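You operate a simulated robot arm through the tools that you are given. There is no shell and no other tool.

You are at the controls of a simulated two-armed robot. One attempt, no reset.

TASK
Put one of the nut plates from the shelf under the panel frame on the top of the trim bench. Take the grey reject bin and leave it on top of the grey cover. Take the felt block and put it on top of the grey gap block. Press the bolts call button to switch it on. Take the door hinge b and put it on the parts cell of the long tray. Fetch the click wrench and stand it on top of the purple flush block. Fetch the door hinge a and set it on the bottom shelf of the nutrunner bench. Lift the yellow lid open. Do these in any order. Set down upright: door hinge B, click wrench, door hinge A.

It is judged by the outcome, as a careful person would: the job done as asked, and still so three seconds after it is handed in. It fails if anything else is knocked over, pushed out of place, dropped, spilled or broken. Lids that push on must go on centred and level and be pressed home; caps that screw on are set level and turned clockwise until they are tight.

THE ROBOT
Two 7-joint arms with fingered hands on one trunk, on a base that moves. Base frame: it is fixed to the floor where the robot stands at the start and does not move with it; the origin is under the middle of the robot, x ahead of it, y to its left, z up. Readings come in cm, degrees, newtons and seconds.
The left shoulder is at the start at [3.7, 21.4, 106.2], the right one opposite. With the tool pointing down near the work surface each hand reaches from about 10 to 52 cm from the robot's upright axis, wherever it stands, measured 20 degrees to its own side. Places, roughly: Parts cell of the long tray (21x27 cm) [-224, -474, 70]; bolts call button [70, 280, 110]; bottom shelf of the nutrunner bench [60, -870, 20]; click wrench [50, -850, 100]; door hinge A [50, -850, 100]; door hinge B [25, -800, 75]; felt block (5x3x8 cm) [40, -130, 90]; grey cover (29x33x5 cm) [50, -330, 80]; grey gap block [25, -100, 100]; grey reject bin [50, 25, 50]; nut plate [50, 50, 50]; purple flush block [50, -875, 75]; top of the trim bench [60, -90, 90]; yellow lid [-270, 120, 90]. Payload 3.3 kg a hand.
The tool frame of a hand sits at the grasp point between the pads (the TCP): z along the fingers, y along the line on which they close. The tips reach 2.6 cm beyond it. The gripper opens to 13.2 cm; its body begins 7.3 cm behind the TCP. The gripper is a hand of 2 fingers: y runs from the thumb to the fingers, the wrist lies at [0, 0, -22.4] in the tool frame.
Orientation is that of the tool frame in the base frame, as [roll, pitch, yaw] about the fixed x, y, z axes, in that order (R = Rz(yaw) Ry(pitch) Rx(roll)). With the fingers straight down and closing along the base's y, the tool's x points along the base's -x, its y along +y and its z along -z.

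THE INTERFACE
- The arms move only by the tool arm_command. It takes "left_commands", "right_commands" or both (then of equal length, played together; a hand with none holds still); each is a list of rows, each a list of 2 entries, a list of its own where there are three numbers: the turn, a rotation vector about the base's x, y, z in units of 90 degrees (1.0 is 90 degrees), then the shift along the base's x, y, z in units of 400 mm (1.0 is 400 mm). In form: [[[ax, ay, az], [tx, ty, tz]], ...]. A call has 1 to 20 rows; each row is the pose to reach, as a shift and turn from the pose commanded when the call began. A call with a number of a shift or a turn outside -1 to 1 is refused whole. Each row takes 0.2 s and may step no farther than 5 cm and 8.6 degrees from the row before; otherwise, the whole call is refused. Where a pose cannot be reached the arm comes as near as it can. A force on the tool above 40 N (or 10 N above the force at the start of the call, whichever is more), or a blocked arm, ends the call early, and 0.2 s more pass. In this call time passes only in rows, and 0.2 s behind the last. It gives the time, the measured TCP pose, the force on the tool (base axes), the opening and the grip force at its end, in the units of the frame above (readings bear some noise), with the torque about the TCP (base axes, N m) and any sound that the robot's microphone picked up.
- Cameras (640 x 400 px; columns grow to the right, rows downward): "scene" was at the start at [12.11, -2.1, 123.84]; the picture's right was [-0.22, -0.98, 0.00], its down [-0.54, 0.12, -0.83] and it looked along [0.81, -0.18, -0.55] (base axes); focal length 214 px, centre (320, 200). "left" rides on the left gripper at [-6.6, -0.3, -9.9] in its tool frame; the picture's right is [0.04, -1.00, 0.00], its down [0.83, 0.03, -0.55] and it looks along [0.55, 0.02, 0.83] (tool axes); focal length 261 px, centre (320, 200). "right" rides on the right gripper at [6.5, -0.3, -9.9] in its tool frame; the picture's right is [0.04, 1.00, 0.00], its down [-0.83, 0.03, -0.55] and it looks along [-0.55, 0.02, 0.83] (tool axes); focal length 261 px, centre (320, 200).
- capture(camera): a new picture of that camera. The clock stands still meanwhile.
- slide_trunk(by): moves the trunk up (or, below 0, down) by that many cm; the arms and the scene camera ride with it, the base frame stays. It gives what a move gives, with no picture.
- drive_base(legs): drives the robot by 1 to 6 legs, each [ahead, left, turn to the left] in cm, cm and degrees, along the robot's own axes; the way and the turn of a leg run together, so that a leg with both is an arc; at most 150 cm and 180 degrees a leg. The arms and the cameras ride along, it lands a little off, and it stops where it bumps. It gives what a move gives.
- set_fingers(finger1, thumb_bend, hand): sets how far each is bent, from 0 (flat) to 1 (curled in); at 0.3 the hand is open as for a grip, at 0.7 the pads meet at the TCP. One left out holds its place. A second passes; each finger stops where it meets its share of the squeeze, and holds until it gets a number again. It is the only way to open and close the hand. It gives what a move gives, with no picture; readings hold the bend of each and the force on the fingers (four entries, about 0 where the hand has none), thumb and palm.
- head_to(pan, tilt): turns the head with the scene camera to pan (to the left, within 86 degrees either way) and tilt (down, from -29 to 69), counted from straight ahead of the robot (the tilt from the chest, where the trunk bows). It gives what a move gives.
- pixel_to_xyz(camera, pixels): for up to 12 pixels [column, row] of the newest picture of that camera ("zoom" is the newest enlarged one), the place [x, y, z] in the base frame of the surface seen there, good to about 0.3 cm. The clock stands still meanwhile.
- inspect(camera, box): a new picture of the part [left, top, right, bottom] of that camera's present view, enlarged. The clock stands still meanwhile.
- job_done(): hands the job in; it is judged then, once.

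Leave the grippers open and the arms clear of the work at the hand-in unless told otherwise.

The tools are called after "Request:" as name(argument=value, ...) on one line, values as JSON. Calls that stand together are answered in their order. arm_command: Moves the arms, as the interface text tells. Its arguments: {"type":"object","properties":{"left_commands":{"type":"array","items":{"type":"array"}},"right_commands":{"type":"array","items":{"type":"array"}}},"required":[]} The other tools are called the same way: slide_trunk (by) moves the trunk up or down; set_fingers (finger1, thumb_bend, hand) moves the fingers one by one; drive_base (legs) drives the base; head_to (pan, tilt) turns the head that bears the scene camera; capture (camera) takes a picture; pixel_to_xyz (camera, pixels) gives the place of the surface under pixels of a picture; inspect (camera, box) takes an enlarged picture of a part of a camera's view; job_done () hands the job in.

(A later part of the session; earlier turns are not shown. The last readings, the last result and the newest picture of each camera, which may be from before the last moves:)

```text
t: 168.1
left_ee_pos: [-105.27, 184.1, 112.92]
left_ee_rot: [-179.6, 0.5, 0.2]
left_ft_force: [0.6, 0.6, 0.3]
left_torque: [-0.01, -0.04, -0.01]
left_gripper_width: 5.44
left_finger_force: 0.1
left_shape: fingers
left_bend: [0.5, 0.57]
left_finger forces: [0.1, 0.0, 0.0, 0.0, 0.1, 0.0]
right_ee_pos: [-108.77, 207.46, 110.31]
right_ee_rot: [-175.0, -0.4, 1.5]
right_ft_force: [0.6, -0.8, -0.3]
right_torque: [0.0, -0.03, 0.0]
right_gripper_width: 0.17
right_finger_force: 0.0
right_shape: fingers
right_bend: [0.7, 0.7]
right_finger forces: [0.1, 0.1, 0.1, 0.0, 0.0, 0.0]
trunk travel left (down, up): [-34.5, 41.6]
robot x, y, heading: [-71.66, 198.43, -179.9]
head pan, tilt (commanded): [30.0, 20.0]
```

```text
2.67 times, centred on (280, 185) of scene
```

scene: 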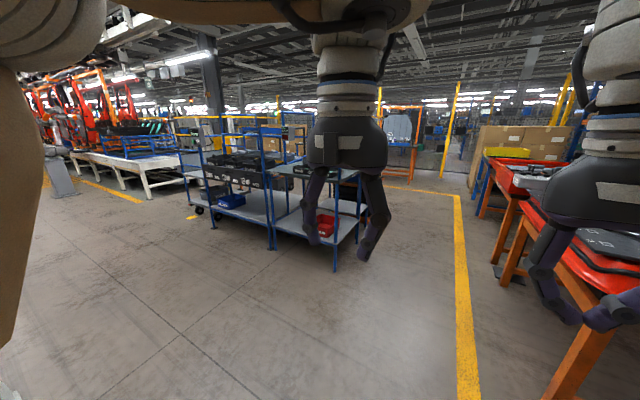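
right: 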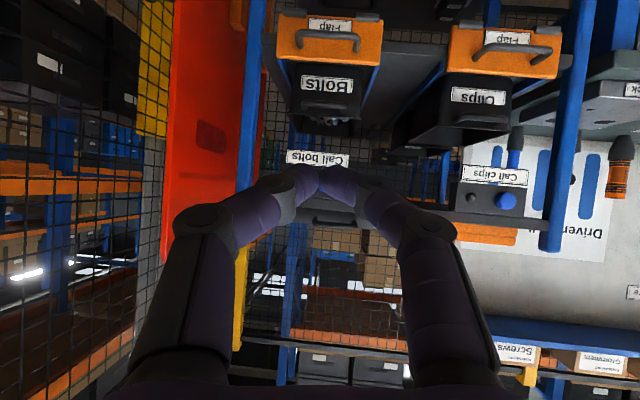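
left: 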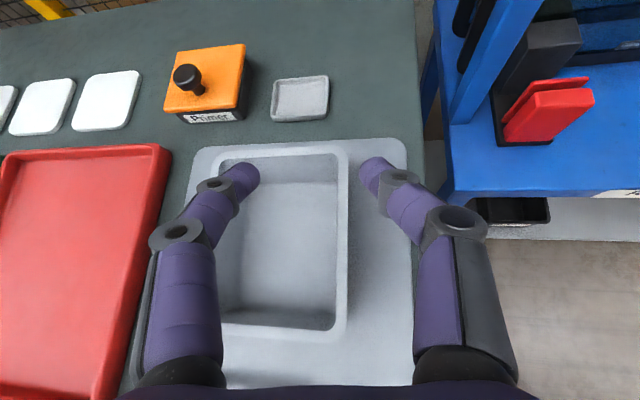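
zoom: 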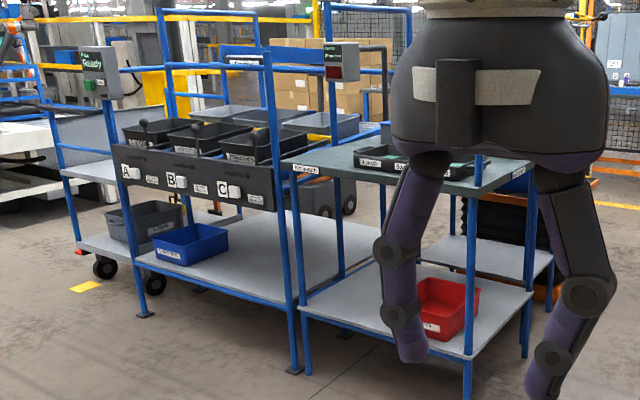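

A station stands at x about -225, y 0–127. I will strafe left 75 cm to face its right end and look again.

Request:
drive_base(legs=[[60, 75, 0]])

Request:
head_to(pan=0, tilt=25)

Request:
capture(camera="scene")

```text
t: 173.0
left_ee_pos: [-164.86, 110.57, 113.08]
left_ee_rot: [-179.6, 0.5, 0.6]
left_ft_force: [0.6, 0.4, -0.5]
left_torque: [-0.01, -0.01, 0.02]
left_gripper_width: 5.44
left_finger_force: 0.0
left_shape: fingers
left_bend: [0.5, 0.57]
left_finger forces: [0.1, 0.0, 0.0, 0.0, 0.0, 0.1]
right_ee_pos: [-168.46, 133.95, 110.28]
right_ee_rot: [-175.0, -0.6, 2.0]
right_ft_force: [0.8, 0.0, 0.6]
right_torque: [0.02, 0.02, 0.0]
right_gripper_width: 0.18
right_finger_force: 0.1
right_shape: fingers
right_bend: [0.7, 0.7]
right_finger forces: [0.0, 0.1, 0.1, 0.0, 0.0, 0.0]
trunk travel left (down, up): [-34.5, 41.6]
robot x, y, heading: [-131.11, 124.95, -179.3]
head pan, tilt (commanded): [30.0, 20.0]
```

```text
t: 174.0
left_ee_pos: [-164.84, 110.62, 113.01]
left_ee_rot: [-179.6, 0.5, 0.6]
left_ft_force: [0.1, -0.9, 0.5]
left_torque: [0.02, -0.06, 0.02]
left_gripper_width: 5.44
left_finger_force: 0.1
left_shape: fingers
left_bend: [0.5, 0.57]
left_finger forces: [0.0, 0.1, 0.1, 0.0, 0.1, 0.0]
right_ee_pos: [-168.61, 133.83, 110.21]
right_ee_rot: [-175.1, -0.5, 2.0]
right_ft_force: [-0.5, 0.2, -0.2]
right_torque: [0.03, -0.01, -0.02]
right_gripper_width: 0.18
right_finger_force: 0.1
right_shape: fingers
right_bend: [0.7, 0.7]
right_finger forces: [0.0, 0.0, 0.0, 0.0, 0.0, 0.0]
trunk travel left (down, up): [-34.5, 41.6]
robot x, y, heading: [-130.93, 125.2, -179.3]
head pan, tilt (commanded): [0.0, 25.0]
```

```text
taken
```

scene: 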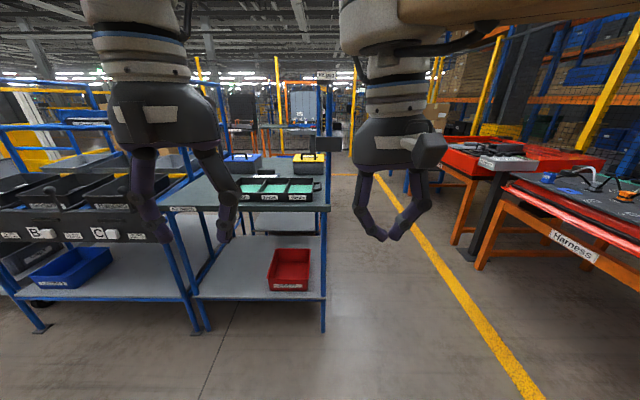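

I see a bench with a green-celled tray and, behind it, a yellow box at (308,163). I will zoom in.

Request:
inspect(camera="scene", box=[170, 110, 350, 230])

Request:
pixel_to_xyz(camera="scene", pixels=[[308, 158], [308, 168], [240, 163], [280, 187], [260, 205], [320, 205], [195, 205], [298, 162], [318, 162], [325, 75], [325, 145]])

```text
3.33 times, centred on (260, 170) of scene
```

zoom: 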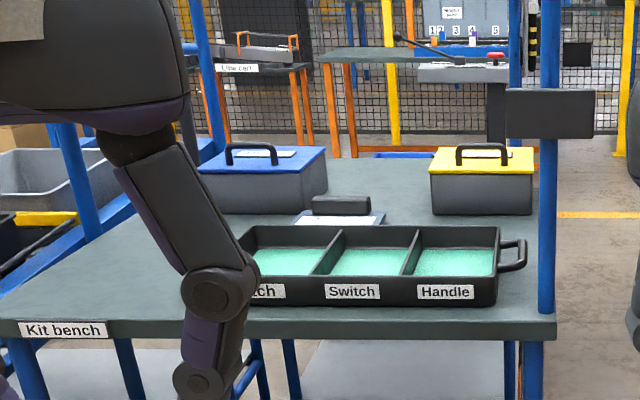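

```text
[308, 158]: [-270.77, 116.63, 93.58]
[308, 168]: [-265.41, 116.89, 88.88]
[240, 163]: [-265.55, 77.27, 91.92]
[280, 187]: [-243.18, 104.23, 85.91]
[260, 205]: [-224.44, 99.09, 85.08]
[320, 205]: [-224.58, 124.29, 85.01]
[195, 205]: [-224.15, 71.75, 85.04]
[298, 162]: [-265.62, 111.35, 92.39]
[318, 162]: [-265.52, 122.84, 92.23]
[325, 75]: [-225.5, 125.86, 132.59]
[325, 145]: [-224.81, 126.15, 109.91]
```

The yellow lid is on a box at about (-270,117), lid top z 93.6, with a handle. It is too far from the bench's front, but near the bench's right end (y 127). I will check the aisle there.

Request:
pixel_to_xyz(camera="scene", pixels=[[470, 255], [480, 270], [400, 215], [340, 175], [520, 175], [560, 240], [450, 250], [350, 280], [325, 330], [345, 178], [370, 250]])

Request:
inspect(camera="scene", box=[280, 130, 350, 190])

```text
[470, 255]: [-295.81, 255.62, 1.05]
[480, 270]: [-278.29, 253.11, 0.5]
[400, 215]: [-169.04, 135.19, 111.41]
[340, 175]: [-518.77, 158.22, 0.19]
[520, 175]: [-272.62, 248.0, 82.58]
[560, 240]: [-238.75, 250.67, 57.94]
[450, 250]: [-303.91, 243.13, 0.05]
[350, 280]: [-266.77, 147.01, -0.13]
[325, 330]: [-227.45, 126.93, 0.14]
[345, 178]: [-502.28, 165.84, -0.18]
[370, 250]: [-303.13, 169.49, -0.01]
```

```text
6.67 times, centred on (315, 160) of scene
```

zoom: 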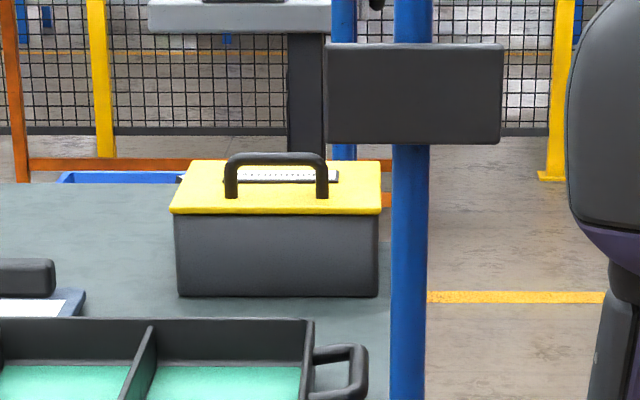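

There is a 120 cm aisle beside the bench's right end. The lid's handle is near its front edge, so the hinge is at the back. I will go around and face the box from its +y side.

Request:
drive_base(legs=[[0, -57, -0.7], [133, 0, 0], [0, 0, 90]])

Request:
head_to(pan=0, tilt=40)

Request:
capture(camera="scene")

```text
t: 187.4
left_ee_pos: [-252.09, 148.39, 112.98]
left_ee_rot: [-179.8, 0.5, 90.1]
left_ft_force: [0.1, -0.3, 0.6]
left_torque: [0.01, 0.0, 0.04]
left_gripper_width: 5.44
left_finger_force: 0.1
left_shape: fingers
left_bend: [0.5, 0.57]
left_finger forces: [0.0, 0.0, 0.0, 0.0, 0.0, 0.1]
right_ee_pos: [-275.46, 144.88, 110.21]
right_ee_rot: [-175.1, -0.5, 91.5]
right_ft_force: [-0.2, 0.0, 0.1]
right_torque: [0.0, 0.01, -0.02]
right_gripper_width: 0.16
right_finger_force: 0.0
right_shape: fingers
right_bend: [0.7, 0.7]
right_finger forces: [0.0, 0.0, 0.1, 0.0, 0.0, 0.0]
trunk travel left (down, up): [-34.5, 41.6]
robot x, y, heading: [-266.25, 182.74, -90.1]
head pan, tilt (commanded): [0.0, 25.0]
```

```text
t: 188.2
left_ee_pos: [-252.01, 148.36, 113.0]
left_ee_rot: [-179.5, 0.5, 90.1]
left_ft_force: [0.2, 0.2, 0.0]
left_torque: [0.01, 0.0, 0.0]
left_gripper_width: 5.45
left_finger_force: 0.1
left_shape: fingers
left_bend: [0.5, 0.57]
left_finger forces: [0.0, 0.0, 0.1, 0.0, 0.0, 0.1]
right_ee_pos: [-275.52, 144.92, 110.32]
right_ee_rot: [-175.1, -0.6, 91.6]
right_ft_force: [0.3, 0.5, 0.2]
right_torque: [-0.01, -0.04, -0.01]
right_gripper_width: 0.17
right_finger_force: 0.0
right_shape: fingers
right_bend: [0.7, 0.7]
right_finger forces: [0.1, 0.0, 0.1, 0.0, 0.0, 0.0]
trunk travel left (down, up): [-34.5, 41.6]
robot x, y, heading: [-266.16, 182.17, -89.8]
head pan, tilt (commanded): [0.0, 40.0]
```

```text
taken
```

scene: 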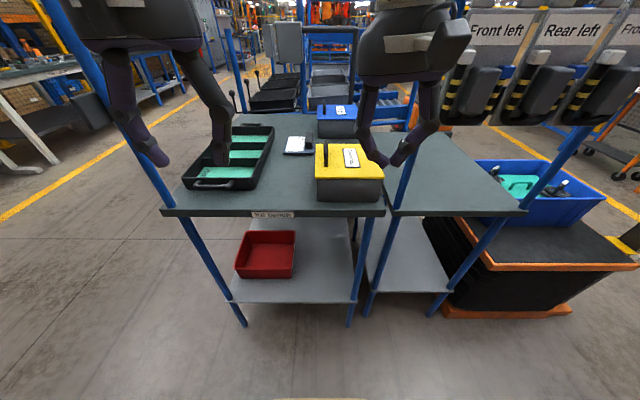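

Now the yellow box is right in front at (350,175), with its handle on the left side of the lid. I will zoom in and measure it along with the rack of holsters to the right.

Request:
inspect(camera="scene", box=[280, 110, 440, 230])

Request:
pixel_to_xyz(camera="scene", pixels=[[324, 152], [326, 165], [320, 178], [350, 155], [380, 178], [375, 150], [330, 147], [350, 190], [470, 90], [450, 60], [500, 120], [400, 205]])

```text
3.33 times, centred on (360, 170) of scene
```

zoom: 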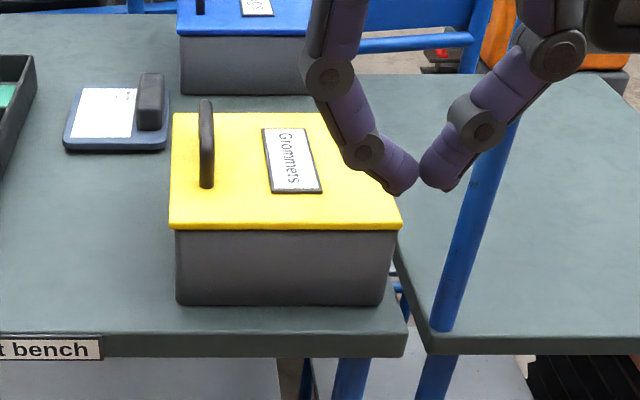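

```text
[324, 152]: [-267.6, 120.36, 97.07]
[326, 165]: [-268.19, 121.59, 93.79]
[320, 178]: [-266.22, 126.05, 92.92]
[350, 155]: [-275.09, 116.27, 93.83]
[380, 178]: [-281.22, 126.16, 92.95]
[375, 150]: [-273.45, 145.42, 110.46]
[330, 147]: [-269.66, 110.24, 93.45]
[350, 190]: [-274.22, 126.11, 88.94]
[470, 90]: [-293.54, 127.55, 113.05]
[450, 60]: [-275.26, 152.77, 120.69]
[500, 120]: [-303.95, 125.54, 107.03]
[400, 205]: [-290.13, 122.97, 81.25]
```

The lid spans x -265.5 to -282 and y 109–126, with a handle bar near its front at (-267.7, about 117, 97). A post and rack stand at x about -291, so the opening must be done mostly from the front side. I will measure the handle closely.

Request:
inspect(camera="scene", box=[300, 120, 400, 200])

Request:
pixel_to_xyz(camera="zoom", pixels=[[163, 75], [163, 95], [163, 120], [163, 145], [165, 170], [165, 195], [160, 62], [130, 90], [190, 150], [130, 275], [400, 270], [395, 115]])

```text
5.00 times, centred on (350, 160) of scene
```

zoom: 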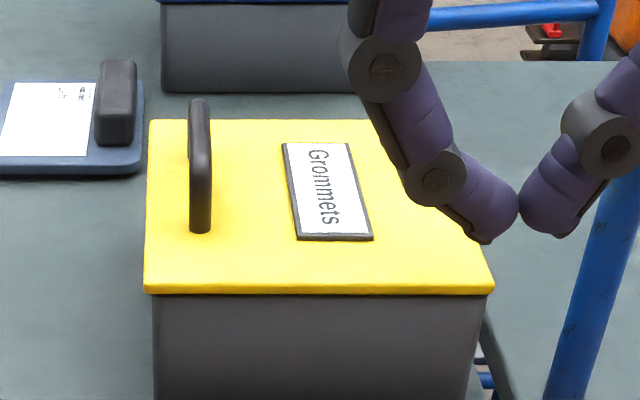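

```text
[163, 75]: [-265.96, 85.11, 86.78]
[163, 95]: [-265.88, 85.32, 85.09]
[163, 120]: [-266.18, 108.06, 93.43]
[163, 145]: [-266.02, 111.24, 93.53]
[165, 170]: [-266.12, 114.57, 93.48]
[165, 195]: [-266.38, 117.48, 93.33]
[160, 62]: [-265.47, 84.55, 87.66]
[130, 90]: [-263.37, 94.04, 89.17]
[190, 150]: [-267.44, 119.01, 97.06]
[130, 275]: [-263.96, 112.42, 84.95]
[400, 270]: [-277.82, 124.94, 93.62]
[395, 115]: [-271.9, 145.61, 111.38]
```

I will query the bar pixels near column 200 of this zoom.

Request:
pixel_to_xyz(camera="zoom", pixels=[[198, 104], [199, 120], [199, 140], [199, 160], [200, 180], [200, 200], [200, 220], [200, 230], [208, 160], [192, 160], [475, 275], [480, 285]])

```text
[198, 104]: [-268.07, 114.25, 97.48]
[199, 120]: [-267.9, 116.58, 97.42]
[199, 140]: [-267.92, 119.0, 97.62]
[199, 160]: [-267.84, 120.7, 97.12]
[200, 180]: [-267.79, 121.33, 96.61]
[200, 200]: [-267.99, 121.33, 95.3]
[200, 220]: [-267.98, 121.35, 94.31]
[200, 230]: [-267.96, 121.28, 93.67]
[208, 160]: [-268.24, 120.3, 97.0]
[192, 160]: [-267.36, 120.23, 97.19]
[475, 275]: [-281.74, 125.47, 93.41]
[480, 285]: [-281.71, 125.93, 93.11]
```

The handle bar runs at x -267.9, y 113–121.3, top z 97.5. I will drive 21 cm closer and open the right hand part way.

Request:
drive_base(legs=[[21, 0, 0]])

Request:
set_fingers(hand="right", finger1=0.5, thumb_bend=0.5)

Request:
capture(camera="scene")

Request:
capture(camera="right")

```text
t: 189.8
left_ee_pos: [-252.25, 127.58, 112.85]
left_ee_rot: [-179.7, 0.4, 90.0]
left_ft_force: [-0.8, -1.0, -0.1]
left_torque: [0.03, 0.0, -0.01]
left_gripper_width: 5.45
left_finger_force: 0.1
left_shape: fingers
left_bend: [0.5, 0.57]
left_finger forces: [0.0, 0.0, 0.0, 0.0, 0.1, 0.0]
right_ee_pos: [-275.58, 124.13, 110.24]
right_ee_rot: [-175.0, -0.6, 91.4]
right_ft_force: [0.6, -0.4, 0.4]
right_torque: [0.05, -0.01, 0.0]
right_gripper_width: 0.19
right_finger_force: 0.1
right_shape: fingers
right_bend: [0.7, 0.7]
right_finger forces: [0.0, 0.0, 0.1, 0.1, 0.0, 0.1]
trunk travel left (down, up): [-34.5, 41.6]
robot x, y, heading: [-266.28, 161.42, -90.3]
head pan, tilt (commanded): [0.0, 40.0]
```

```text
t: 190.8
left_ee_pos: [-252.14, 127.67, 113.02]
left_ee_rot: [-179.7, 0.5, 90.0]
left_ft_force: [-0.6, 1.0, 1.6]
left_torque: [0.0, 0.01, 0.0]
left_gripper_width: 5.43
left_finger_force: 0.1
left_shape: fingers
left_bend: [0.5, 0.57]
left_finger forces: [0.1, 0.1, 0.0, 0.1, 0.1, 0.0]
right_ee_pos: [-275.62, 124.16, 110.21]
right_ee_rot: [-175.2, -0.6, 91.4]
right_ft_force: [-0.1, 0.0, 0.6]
right_torque: [0.0, 0.01, 0.0]
right_gripper_width: 6.59
right_finger_force: 0.0
right_shape: fingers
right_bend: [0.5, 0.5]
right_finger forces: [0.0, 0.1, 0.0, 0.0, 0.0, 0.0]
trunk travel left (down, up): [-34.5, 41.6]
robot x, y, heading: [-266.32, 161.65, -90.0]
head pan, tilt (commanded): [0.0, 40.0]
```

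```text
taken
```

scene: 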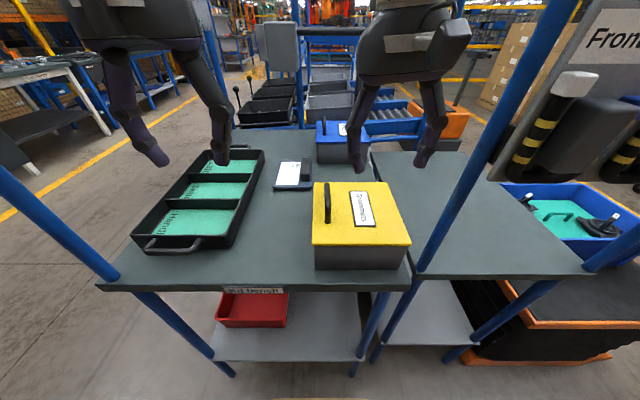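

```text
taken
```

right: 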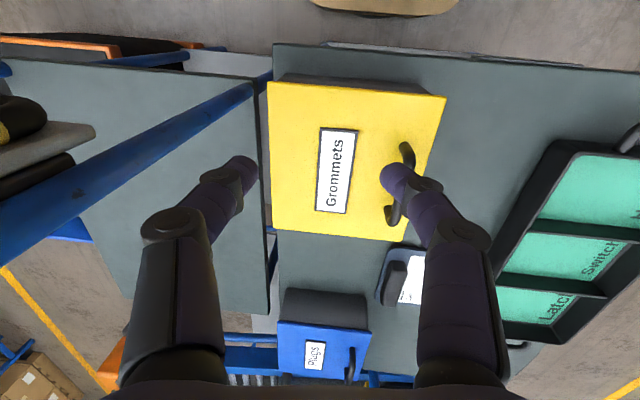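

I will move the right hand over the handle bar with a slight lean, then check before lowering onto it.

Request:
arm_command(right_commands=[[[0, 0.018, 0], [0.064, -0.06, -0.03]], [[0, 0.036, 0], [0.128, -0.12, -0.06]], [[0, 0.055, 0], [0.1925, -0.18, -0.1]]])

Request:
capture(camera="right")

Request:
inspect(camera="scene", box=[260, 100, 440, 280])

```text
t: 191.6
left_ee_pos: [-252.16, 127.62, 112.91]
left_ee_rot: [-179.6, 0.5, 89.8]
left_ft_force: [-0.9, -0.7, 0.4]
left_torque: [0.01, -0.03, 0.02]
left_gripper_width: 5.45
left_finger_force: 0.1
left_shape: fingers
left_bend: [0.5, 0.57]
left_finger forces: [0.0, 0.0, 0.1, 0.0, 0.0, 0.0]
right_ee_pos: [-271.58, 121.65, 104.61]
right_ee_rot: [-171.9, 0.2, 91.0]
right_ft_force: [-0.2, 0.2, -0.5]
right_torque: [0.0, -0.01, -0.01]
right_gripper_width: 6.63
right_finger_force: 0.0
right_shape: fingers
right_bend: [0.5, 0.5]
right_finger forces: [0.0, 0.1, 0.0, 0.1, 0.0, 0.1]
right hand out of reach, approached as far as the arm can: row 1, 2, 3
trunk travel left (down, up): [-34.5, 41.6]
robot x, y, heading: [-266.36, 161.9, -90.1]
head pan, tilt (commanded): [0.0, 40.0]
```

```text
taken
```

right: 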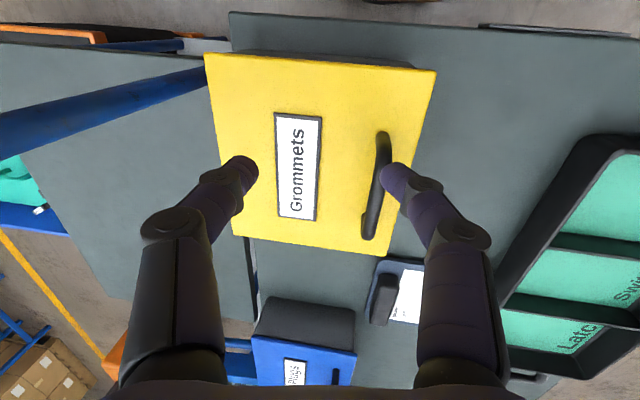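

```text
2.22 times, centred on (350, 190) of scene
```

zoom: 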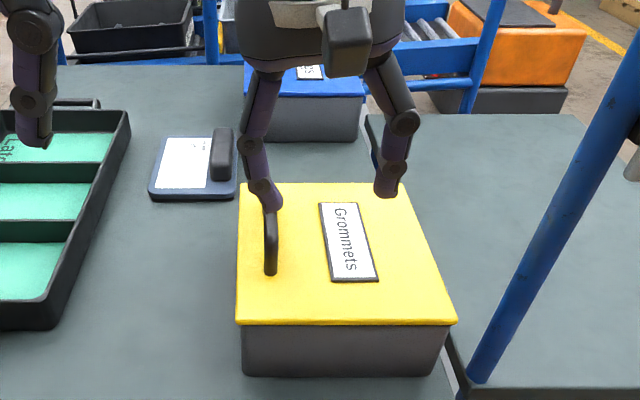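

That pose is at the arm's limit, as the hand crosses too far inward. I will raise it slightly, straighten the lean, and shift the base 9 cm to its left.

Request:
arm_command(right_commands=[[[0, -0.04, 0], [-0.02, 0.02, 0.06]], [[0, -0.09, 0], [-0.04, 0.04, 0.12]]])

Request:
drive_base(legs=[[0, 9, 0]])

Request:
capture(camera="right")

Request:
capture(camera="scene")

```text
t: 192.2
left_ee_pos: [-252.25, 127.68, 112.92]
left_ee_rot: [-179.6, 0.4, 89.9]
left_ft_force: [0.0, -0.3, -0.5]
left_torque: [-0.01, 0.02, -0.04]
left_gripper_width: 5.41
left_finger_force: 0.2
left_shape: fingers
left_bend: [0.5, 0.57]
left_finger forces: [0.0, 0.1, 0.0, 0.0, 0.0, 0.0]
right_ee_pos: [-272.61, 123.36, 109.01]
right_ee_rot: [-178.1, -0.5, 91.4]
right_ft_force: [-0.4, -0.6, 0.1]
right_torque: [0.0, 0.0, 0.01]
right_gripper_width: 6.61
right_finger_force: 0.1
right_shape: fingers
right_bend: [0.5, 0.5]
right_finger forces: [0.1, 0.0, 0.0, 0.0, 0.1, 0.0]
trunk travel left (down, up): [-34.5, 41.6]
robot x, y, heading: [-266.33, 161.43, -90.2]
head pan, tilt (commanded): [0.0, 40.0]
```

```text
t: 193.3
left_ee_pos: [-242.78, 127.58, 112.88]
left_ee_rot: [-179.6, 0.6, 90.0]
left_ft_force: [1.2, 0.1, 0.0]
left_torque: [0.0, 0.04, 0.0]
left_gripper_width: 5.44
left_finger_force: 0.1
left_shape: fingers
left_bend: [0.5, 0.57]
left_finger forces: [0.1, 0.0, 0.1, 0.1, 0.0, 0.0]
right_ee_pos: [-263.3, 123.4, 108.91]
right_ee_rot: [-178.0, -0.4, 91.5]
right_ft_force: [0.1, -0.6, -0.2]
right_torque: [0.01, 0.06, 0.03]
right_gripper_width: 6.61
right_finger_force: 0.0
right_shape: fingers
right_bend: [0.5, 0.5]
right_finger forces: [0.0, 0.1, 0.0, 0.0, 0.0, 0.0]
trunk travel left (down, up): [-34.5, 41.6]
robot x, y, heading: [-257.35, 161.22, -89.8]
head pan, tilt (commanded): [0.0, 40.0]
```

```text
taken
```

right: 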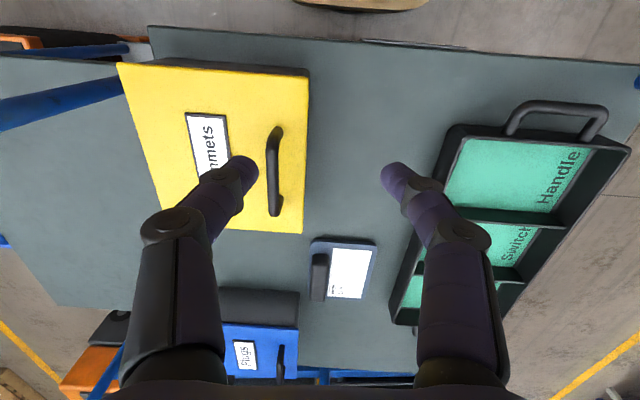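

```text
taken
```

scene: 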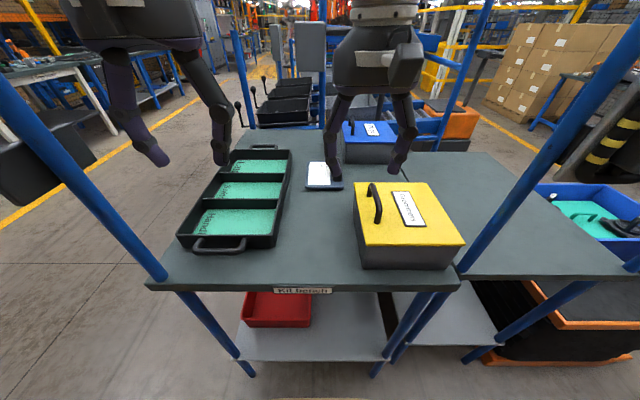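

I will move over the handle at (-267.9,117) and stop just above to check.

Request:
arm_command(right_commands=[[[0, -0.01, 0], [-0.058, -0.08, -0.03]], [[0, -0.02, 0], [-0.115, -0.16, -0.06]], [[0, -0.02, 0], [-0.115, -0.16, -0.13]]])

Request:
capture(camera="right")

```text
t: 194.1
left_ee_pos: [-242.99, 127.44, 112.91]
left_ee_rot: [-179.7, 0.3, 90.0]
left_ft_force: [-0.3, -0.4, 0.1]
left_torque: [0.0, -0.01, 0.01]
left_gripper_width: 5.43
left_finger_force: 0.0
left_shape: fingers
left_bend: [0.5, 0.57]
left_finger forces: [0.0, 0.0, 0.0, 0.0, 0.1, 0.0]
right_ee_pos: [-268.15, 116.72, 103.62]
right_ee_rot: [-179.9, -0.4, 91.4]
right_ft_force: [0.1, 0.6, 0.0]
right_torque: [0.03, -0.02, -0.02]
right_gripper_width: 6.61
right_finger_force: 0.1
right_shape: fingers
right_bend: [0.5, 0.5]
right_finger forces: [0.0, 0.0, 0.0, 0.1, 0.0, 0.0]
right hand out of reach, approached as far as the arm can: row 2
trunk travel left (down, up): [-34.5, 41.6]
robot x, y, heading: [-257.36, 161.37, -90.1]
head pan, tilt (commanded): [0.0, 40.0]
```

```text
taken
```

right: 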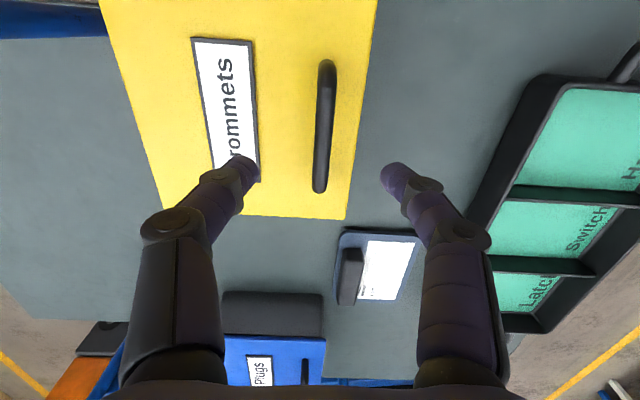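

The bar is centred between the fingers at column 325. I will lower 6.4 cm around it and close.

Request:
arm_command(right_commands=[[[0, 0, 0], [0.003, 0, -0.08]], [[0, 0, 0], [0.005, 0, -0.14]], [[0, 0, 0], [0.005, 0, -0.158]]])

Request:
set_fingers(hand="right", finger1=0.75, thumb_bend=0.75)

Request:
capture(camera="right")

Request:
inspect(camera="scene", box=[280, 80, 500, 280])

```text
t: 194.9
left_ee_pos: [-242.93, 127.56, 112.97]
left_ee_rot: [-179.7, 0.6, 90.0]
left_ft_force: [-0.1, -0.3, 0.3]
left_torque: [-0.02, 0.0, -0.01]
left_gripper_width: 5.42
left_finger_force: 0.0
left_shape: fingers
left_bend: [0.5, 0.57]
left_finger forces: [0.0, 0.0, 0.0, 0.0, 0.0, 0.0]
right_ee_pos: [-267.91, 116.89, 97.55]
right_ee_rot: [-179.9, -0.3, 91.6]
right_ft_force: [0.1, 0.2, 0.1]
right_torque: [0.02, 0.01, -0.03]
right_gripper_width: 6.61
right_finger_force: 0.0
right_shape: fingers
right_bend: [0.5, 0.5]
right_finger forces: [0.1, 0.0, 0.0, 0.0, 0.0, 0.0]
trunk travel left (down, up): [-34.5, 41.6]
robot x, y, heading: [-257.45, 161.48, -89.9]
head pan, tilt (commanded): [0.0, 40.0]
```

```text
t: 195.9
left_ee_pos: [-243.12, 127.59, 112.89]
left_ee_rot: [-179.6, 0.5, 90.0]
left_ft_force: [0.3, 0.5, 0.2]
left_torque: [0.0, 0.0, 0.01]
left_gripper_width: 5.4
left_finger_force: 0.1
left_shape: fingers
left_bend: [0.5, 0.57]
left_finger forces: [0.1, 0.0, 0.1, 0.0, 0.0, 0.0]
right_ee_pos: [-267.9, 116.98, 97.52]
right_ee_rot: [-179.9, -0.2, 91.4]
right_ft_force: [-4.7, -0.1, -2.5]
right_torque: [0.0, 0.07, 0.0]
right_gripper_width: 0.0
right_finger_force: 6.1
right_shape: fingers
right_bend: [0.73, 0.72]
right_finger forces: [3.8, 0.0, 0.1, 0.1, 7.1, 0.1]
trunk travel left (down, up): [-34.5, 41.6]
robot x, y, heading: [-256.97, 161.48, -89.9]
head pan, tilt (commanded): [0.0, 40.0]
```

```text
taken
```

right: 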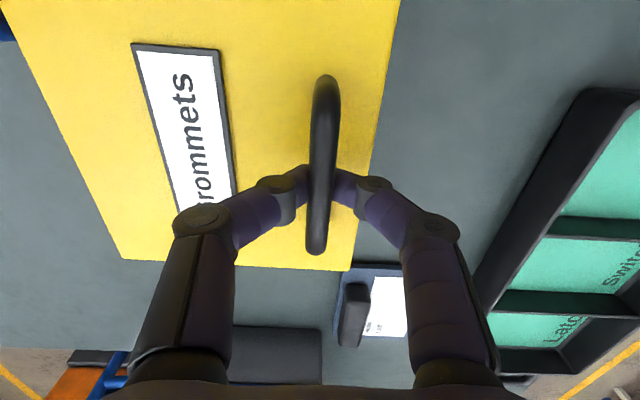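

```text
2.00 times, centred on (390, 180) of scene
```

zoom: 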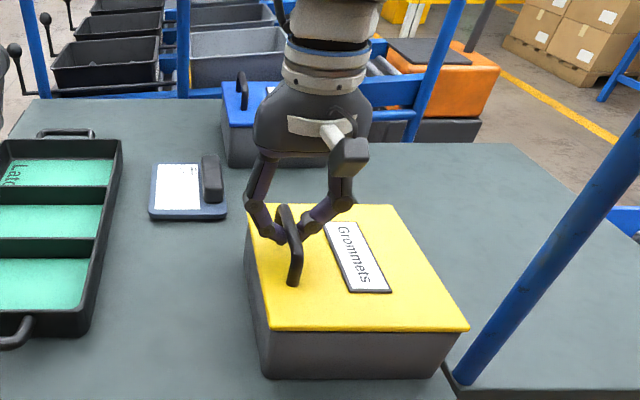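

The fingers have closed underneath the bar like a hook, which suits lifting. I will lift along an arc about a hinge at the lid's back edge (x about -282), starting with about 15°.

Request:
arm_command(right_commands=[[[0, 0, 0], [-0.008, 0, 0.025]], [[0, 0, 0], [-0.019, 0, 0.048]], [[0, 0, 0], [-0.041, 0, 0.088]]])

Request:
capture(camera="right")

Request:
inspect(camera="scene", box=[280, 80, 500, 280])

```text
t: 196.7
left_ee_pos: [-243.03, 127.48, 112.9]
left_ee_rot: [-179.7, 0.6, 90.0]
left_ft_force: [0.1, 0.8, 0.2]
left_torque: [0.01, -0.04, -0.01]
left_gripper_width: 5.42
left_finger_force: 0.1
left_shape: fingers
left_bend: [0.5, 0.57]
left_finger forces: [0.0, 0.1, 0.0, 0.0, 0.0, 0.0]
right_ee_pos: [-269.52, 116.89, 100.96]
right_ee_rot: [179.9, -0.4, 91.5]
right_ft_force: [-0.2, -1.5, -2.0]
right_torque: [-0.03, -0.02, 0.01]
right_gripper_width: 0.0
right_finger_force: 2.0
right_shape: fingers
right_bend: [0.73, 0.72]
right_finger forces: [0.1, 0.1, 0.0, 0.0, 5.0, 0.0]
trunk travel left (down, up): [-34.5, 41.6]
robot x, y, heading: [-257.42, 161.81, -89.9]
head pan, tilt (commanded): [0.0, 40.0]
```

```text
taken
```

right: 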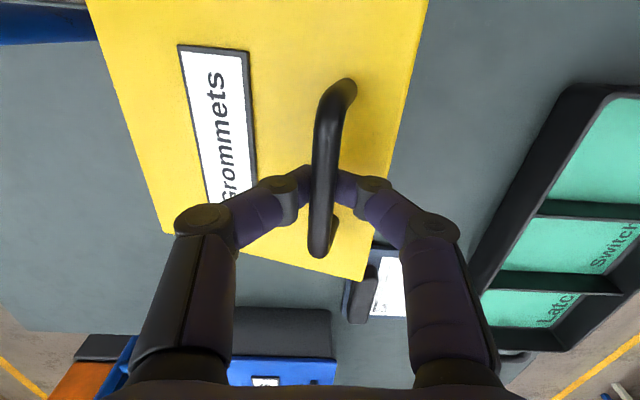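

```text
2.00 times, centred on (390, 180) of scene
```

zoom: 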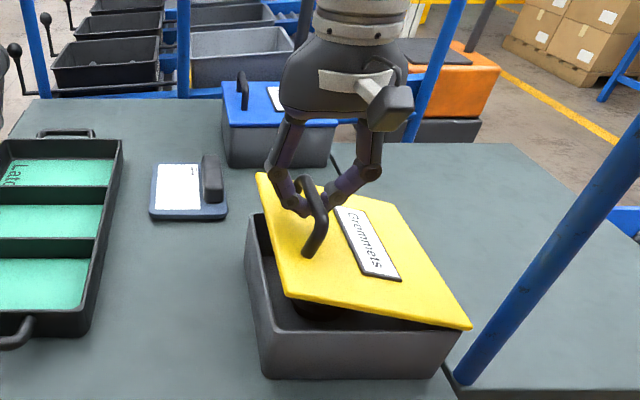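

The lid hinges at the back as expected, with only about 2 N of pull. I will continue the arc to about 60°.

Request:
arm_command(right_commands=[[[0, 0, 0], [-0.029, 0, 0.039]], [[0, 0, 0], [-0.0625, 0, 0.074]], [[0, 0, 0], [-0.1, 0, 0.104]], [[0, 0, 0], [-0.14, 0, 0.128]], [[0, 0, 0], [-0.186, 0, 0.148]], [[0, 0, 0], [-0.2325, 0, 0.161]]])

Request:
capture(camera="right")

Request:
inspect(camera="scene", box=[280, 60, 500, 280])

```text
t: 198.1
left_ee_pos: [-242.94, 127.65, 112.9]
left_ee_rot: [-179.7, 0.5, 90.1]
left_ft_force: [1.1, 1.2, 0.2]
left_torque: [0.0, 0.01, 0.0]
left_gripper_width: 5.44
left_finger_force: 0.0
left_shape: fingers
left_bend: [0.5, 0.57]
left_finger forces: [0.1, 0.1, 0.0, 0.0, 0.0, 0.1]
right_ee_pos: [-277.0, 117.95, 106.38]
right_ee_rot: [-179.9, -0.4, 91.5]
right_ft_force: [0.3, 0.6, -1.2]
right_torque: [0.02, -0.02, 0.01]
right_gripper_width: 0.0
right_finger_force: 0.0
right_shape: fingers
right_bend: [0.73, 0.73]
right_finger forces: [0.0, 0.0, 0.1, 0.0, 0.0, 0.1]
right hand out of reach, approached as far as the arm can: row 4, 5, 6
trunk travel left (down, up): [-34.5, 41.6]
robot x, y, heading: [-257.34, 161.58, -90.2]
head pan, tilt (commanded): [0.0, 40.0]
```

```text
taken
```

right: 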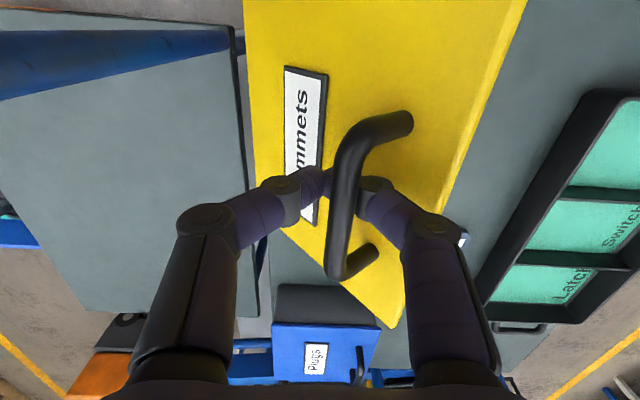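

```text
1.82 times, centred on (390, 170) of scene
```

zoom: 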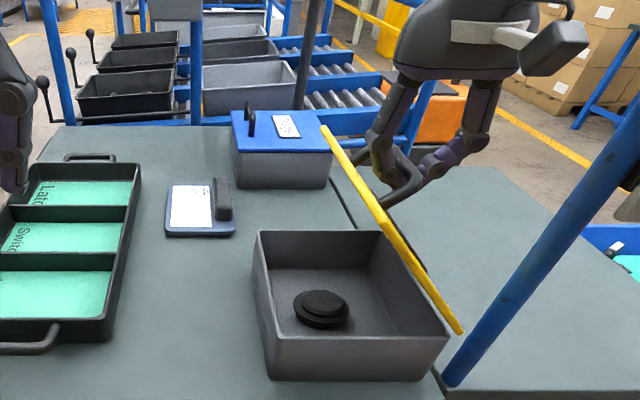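

The lid is raised to about 52°, but the right arm is at its limit here. I will bring the closed left hand in from the front side to push the lid's underside. First I close it and stage it in front of the lid edge.

Request:
set_fingers(hand="left", finger1=0.7, thumb_bend=0.7)

Request:
arm_command(left_commands=[[[0, 0.088, 0], [-0.1, -0.015, -0.022]], [[0, 0.176, 0], [-0.2, -0.04, -0.047]], [[0, 0.265, 0], [-0.3, -0.065, -0.072]], [[0, 0.353, 0], [-0.375, -0.078, -0.097]], [[0, 0.44, 0], [-0.4375, -0.09, -0.12]]])

Request:
capture(camera="scene")

Request:
capture(camera="left")

```text
t: 199.1
left_ee_pos: [-242.96, 127.62, 112.91]
left_ee_rot: [-179.7, 0.6, 90.0]
left_ft_force: [-0.1, -0.1, 0.0]
left_torque: [0.0, 0.0, -0.03]
left_gripper_width: 0.2
left_finger_force: 0.0
left_shape: fingers
left_bend: [0.7, 0.7]
left_finger forces: [0.0, 0.0, 0.1, 0.1, 0.1, 0.0]
right_ee_pos: [-276.94, 117.81, 106.28]
right_ee_rot: [179.9, -0.2, 91.5]
right_ft_force: [0.1, 1.2, -0.4]
right_torque: [0.0, 0.01, 0.0]
right_gripper_width: 0.02
right_finger_force: 0.0
right_shape: fingers
right_bend: [0.73, 0.73]
right_finger forces: [0.0, 0.0, 0.0, 0.0, 0.0, 0.1]
trunk travel left (down, up): [-34.5, 41.6]
robot x, y, heading: [-257.13, 161.45, -90.0]
head pan, tilt (commanded): [0.0, 40.0]
```

```text
t: 200.3
left_ee_pos: [-260.5, 124.07, 108.07]
left_ee_rot: [-139.9, 0.4, 90.4]
left_ft_force: [0.7, -0.2, 0.1]
left_torque: [-0.01, -0.03, -0.02]
left_gripper_width: 0.22
left_finger_force: 0.0
left_shape: fingers
left_bend: [0.7, 0.7]
left_finger forces: [0.0, 0.0, 0.0, 0.0, 0.0, 0.1]
right_ee_pos: [-276.93, 117.8, 106.3]
right_ee_rot: [-180.0, -0.2, 91.5]
right_ft_force: [0.8, -0.1, -0.3]
right_torque: [-0.01, -0.01, -0.01]
right_gripper_width: 0.0
right_finger_force: 0.0
right_shape: fingers
right_bend: [0.73, 0.73]
right_finger forces: [0.1, 0.0, 0.0, 0.1, 0.0, 0.0]
trunk travel left (down, up): [-34.5, 41.6]
robot x, y, heading: [-257.29, 161.34, -90.0]
head pan, tilt (commanded): [0.0, 40.0]
```

```text
taken
```

scene: 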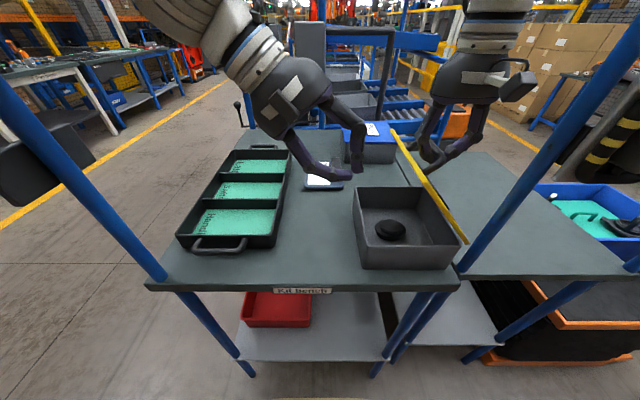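

```text
taken
```

left: 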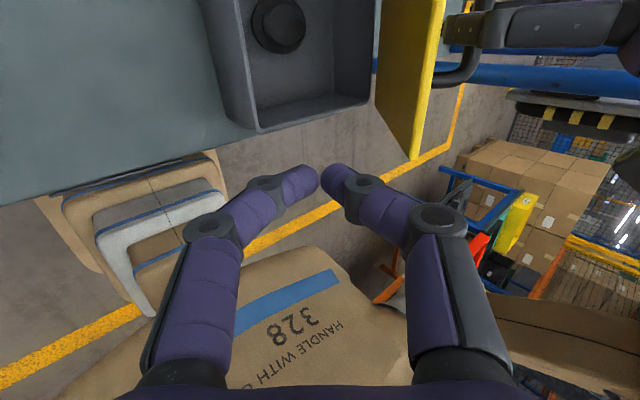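

I will measure the lid's present angle from its yellow edge before pushing.

Request:
pixel_to_xyz(camera="scene", pixels=[[394, 138], [405, 155], [420, 175], [440, 205], [455, 225], [464, 240], [412, 168], [430, 195]])

Request:
inspect(camera="scene", box=[300, 80, 500, 260])

Request:
pixel_to_xyz(camera="left", pixels=[[400, 60], [415, 140], [395, 100], [430, 40], [385, 80], [350, 90]])

```text
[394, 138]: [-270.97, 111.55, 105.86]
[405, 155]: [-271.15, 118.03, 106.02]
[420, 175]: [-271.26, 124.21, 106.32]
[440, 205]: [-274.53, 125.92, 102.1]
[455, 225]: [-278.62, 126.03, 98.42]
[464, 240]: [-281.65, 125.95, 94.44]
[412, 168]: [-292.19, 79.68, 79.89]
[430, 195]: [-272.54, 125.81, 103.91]
```

```text
2.22 times, centred on (400, 170) of scene
```

zoom: 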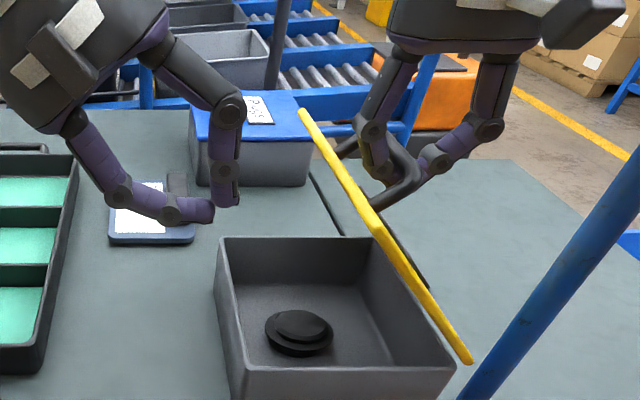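

```text
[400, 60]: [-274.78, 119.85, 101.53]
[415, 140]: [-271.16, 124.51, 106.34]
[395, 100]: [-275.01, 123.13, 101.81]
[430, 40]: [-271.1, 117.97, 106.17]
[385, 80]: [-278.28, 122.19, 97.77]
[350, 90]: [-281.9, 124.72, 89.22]
```

The lid is at about 50°, with its front edge at (-271.2, z 106). I will bring the left fingertips in under the lid and look before making contact.

Request:
arm_command(left_commands=[[[0, 0.085, 0], [-0.0625, -0.012, -0.0625]], [[0, 0.17, 0], [-0.1125, -0.02, -0.125]], [[0, 0.255, 0], [-0.1625, -0.025, -0.17]], [[0, 0.333, 0], [-0.2125, -0.025, -0.1875]]])

Request:
inspect(camera="scene", box=[300, 60, 500, 260])

Request:
capture(camera="left")

```text
t: 201.2
left_ee_pos: [-267.99, 124.05, 110.84]
left_ee_rot: [-113.7, 15.4, 91.0]
left_ft_force: [-0.4, -0.5, 0.0]
left_torque: [0.02, 0.01, -0.05]
left_gripper_width: 0.17
left_finger_force: 0.0
left_shape: fingers
left_bend: [0.7, 0.7]
left_finger forces: [0.1, 0.0, 0.0, 0.1, 0.1, 0.0]
right_ee_pos: [-276.95, 119.42, 106.44]
right_ee_rot: [179.4, 0.4, 92.1]
right_ft_force: [0.6, -0.9, 0.3]
right_torque: [0.0, 0.01, 0.01]
right_gripper_width: 0.0
right_finger_force: 0.0
right_shape: fingers
right_bend: [0.73, 0.73]
right_finger forces: [0.0, 0.0, 0.1, 0.0, 0.0, 0.0]
trunk travel left (down, up): [-34.5, 41.6]
robot x, y, heading: [-257.15, 161.89, -89.7]
head pan, tilt (commanded): [0.0, 40.0]
stopped in row 4 (left hand): the arm was blocked; the commanded pose is now the measured one
```

```text
2.00 times, centred on (400, 160) of scene
```

zoom: 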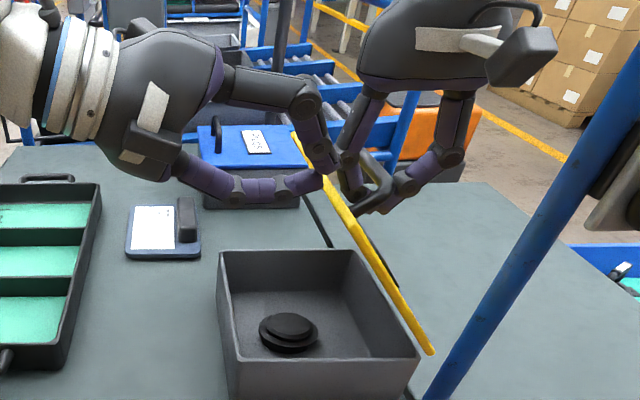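

```text
taken
```

left: 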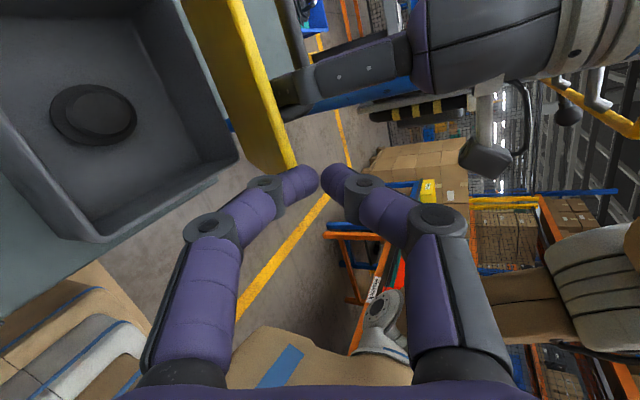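

The left hand was blocked: its upper finger met the right hand's front finger. I will pull the left hand back toward +x and restore its 40° tilt.

Request:
arm_command(left_commands=[[[0.04, -0.07, 0.01], [0.06, 0.005, 0]], [[0.085, -0.144, 0.019], [0.11, 0.01, 0]], [[0.128, -0.216, 0.028], [0.14, 0.015, 0]], [[0.171, -0.288, 0.038], [0.16, 0.02, 0]]])

Request:
inspect(camera="scene", box=[280, 60, 500, 260])

Request:
pixel_to_xyz(camera="scene", pixels=[[470, 250], [485, 215], [500, 190], [520, 150], [550, 95]])

```text
t: 202.2
left_ee_pos: [-260.06, 123.65, 109.35]
left_ee_rot: [-139.7, -1.5, 92.3]
left_ft_force: [0.0, 0.1, 0.0]
left_torque: [0.02, -0.01, 0.0]
left_gripper_width: 0.18
left_finger_force: 0.0
left_shape: fingers
left_bend: [0.7, 0.7]
left_finger forces: [0.1, 0.0, 0.0, 0.0, 0.0, 0.0]
right_ee_pos: [-275.37, 118.21, 106.25]
right_ee_rot: [-179.9, -0.3, 92.2]
right_ft_force: [-1.0, 1.3, 0.0]
right_torque: [0.0, 0.0, 0.04]
right_gripper_width: 0.0
right_finger_force: 0.1
right_shape: fingers
right_bend: [0.73, 0.73]
right_finger forces: [0.0, 0.0, 0.1, 0.0, 0.0, 0.1]
trunk travel left (down, up): [-34.5, 41.6]
robot x, y, heading: [-256.55, 161.91, -89.2]
head pan, tilt (commanded): [0.0, 40.0]
```

```text
2.00 times, centred on (390, 160) of scene
```

zoom: 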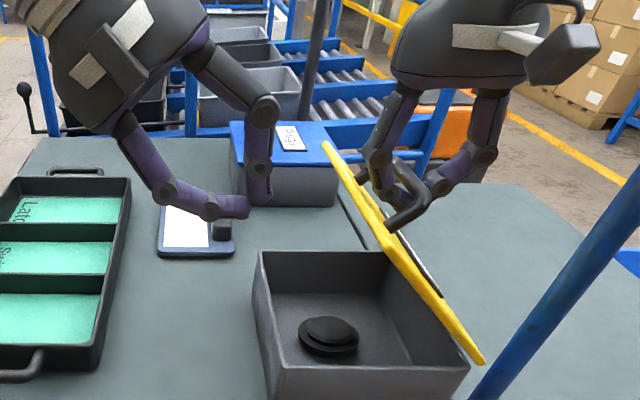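

```text
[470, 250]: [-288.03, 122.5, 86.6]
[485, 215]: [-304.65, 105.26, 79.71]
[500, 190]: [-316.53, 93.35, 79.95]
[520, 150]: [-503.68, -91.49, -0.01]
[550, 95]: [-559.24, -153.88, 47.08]
```

I will lower the left hand to z 102.5, then bring its inner finger (now upright) toward the lid's front edge, at y 124.3 to stay clear of the right finger.

Request:
arm_command(left_commands=[[[0, 0, 0], [0, 0.008, -0.08]], [[0, 0, 0], [0, 0.016, -0.17]], [[0, 0, 0], [-0.08, 0.016, -0.17]], [[0, 0, 0], [-0.16, 0.016, -0.17]]])

Request:
inspect(camera="scene", box=[280, 60, 500, 260])

Request:
capture(camera="left")

```text
t: 203.4
left_ee_pos: [-260.04, 121.76, 103.05]
left_ee_rot: [-140.0, -0.3, 97.7]
left_ft_force: [0.9, -0.3, 0.1]
left_torque: [0.01, 0.05, -0.01]
left_gripper_width: 0.19
left_finger_force: 0.0
left_shape: fingers
left_bend: [0.7, 0.7]
left_finger forces: [0.1, 0.0, 0.0, 0.0, 0.0, 0.0]
right_ee_pos: [-268.47, 114.24, 106.92]
right_ee_rot: [180.0, 0.7, 97.9]
right_ft_force: [-0.2, 1.1, 0.8]
right_torque: [-0.04, -0.03, 0.0]
right_gripper_width: 0.02
right_finger_force: 0.2
right_shape: fingers
right_bend: [0.74, 0.71]
right_finger forces: [0.0, 0.0, 0.1, 0.1, 0.0, 0.0]
trunk travel left (down, up): [-34.5, 41.6]
robot x, y, heading: [-253.55, 158.12, -83.5]
head pan, tilt (commanded): [0.0, 40.0]
stopped in row 4 (left hand): the arm was blocked; the commanded pose is now the measured one
```

```text
2.00 times, centred on (390, 160) of scene
```

zoom: 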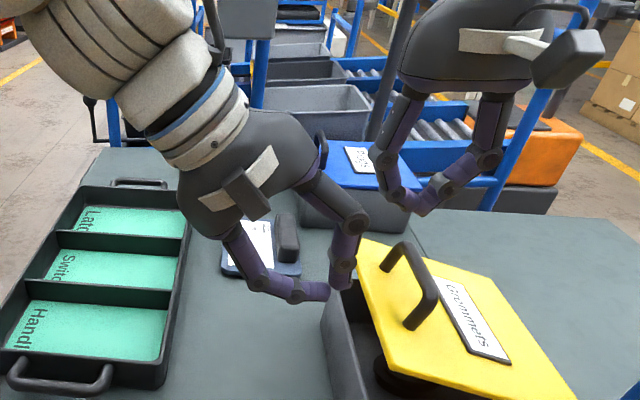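

```text
taken
```

left: 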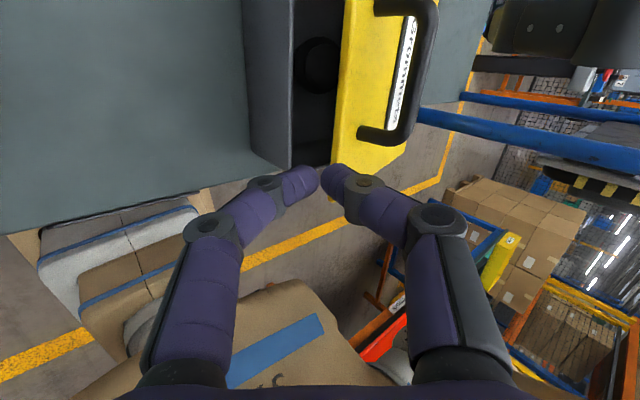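

The base got pushed (heading is now -83.5°), so the left arm is pressing on something, probably the post on the left. The lid has dropped to a small angle. I will look left before anything else.

Request:
head_to(pan=45, tilt=35)

Request:
capture(camera="scene")

```text
t: 204.6
left_ee_pos: [-260.17, 121.77, 103.22]
left_ee_rot: [-139.6, -0.3, 97.5]
left_ft_force: [0.3, 1.0, 0.7]
left_torque: [0.02, 0.02, -0.01]
left_gripper_width: 0.16
left_finger_force: 0.0
left_shape: fingers
left_bend: [0.7, 0.7]
left_finger forces: [0.0, 0.0, 0.0, 0.1, 0.0, 0.0]
right_ee_pos: [-268.5, 114.52, 106.97]
right_ee_rot: [-179.8, 0.6, 97.6]
right_ft_force: [-0.9, 0.3, 0.5]
right_torque: [0.01, -0.02, -0.01]
right_gripper_width: 0.01
right_finger_force: 0.1
right_shape: fingers
right_bend: [0.74, 0.71]
right_finger forces: [0.0, 0.1, 0.0, 0.0, 0.1, 0.1]
trunk travel left (down, up): [-34.5, 41.6]
robot x, y, heading: [-254.22, 158.22, -83.7]
head pan, tilt (commanded): [45.0, 35.0]
```

```text
taken
```

scene: 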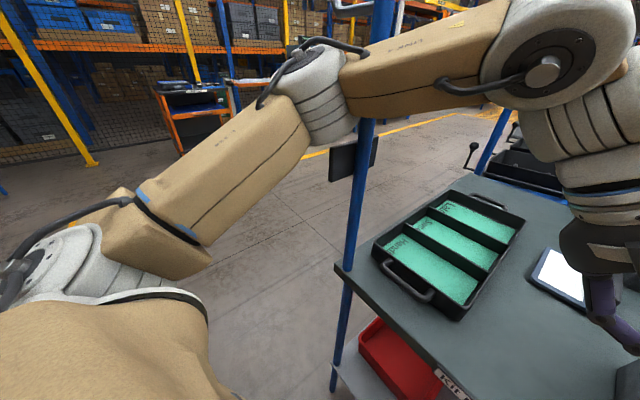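

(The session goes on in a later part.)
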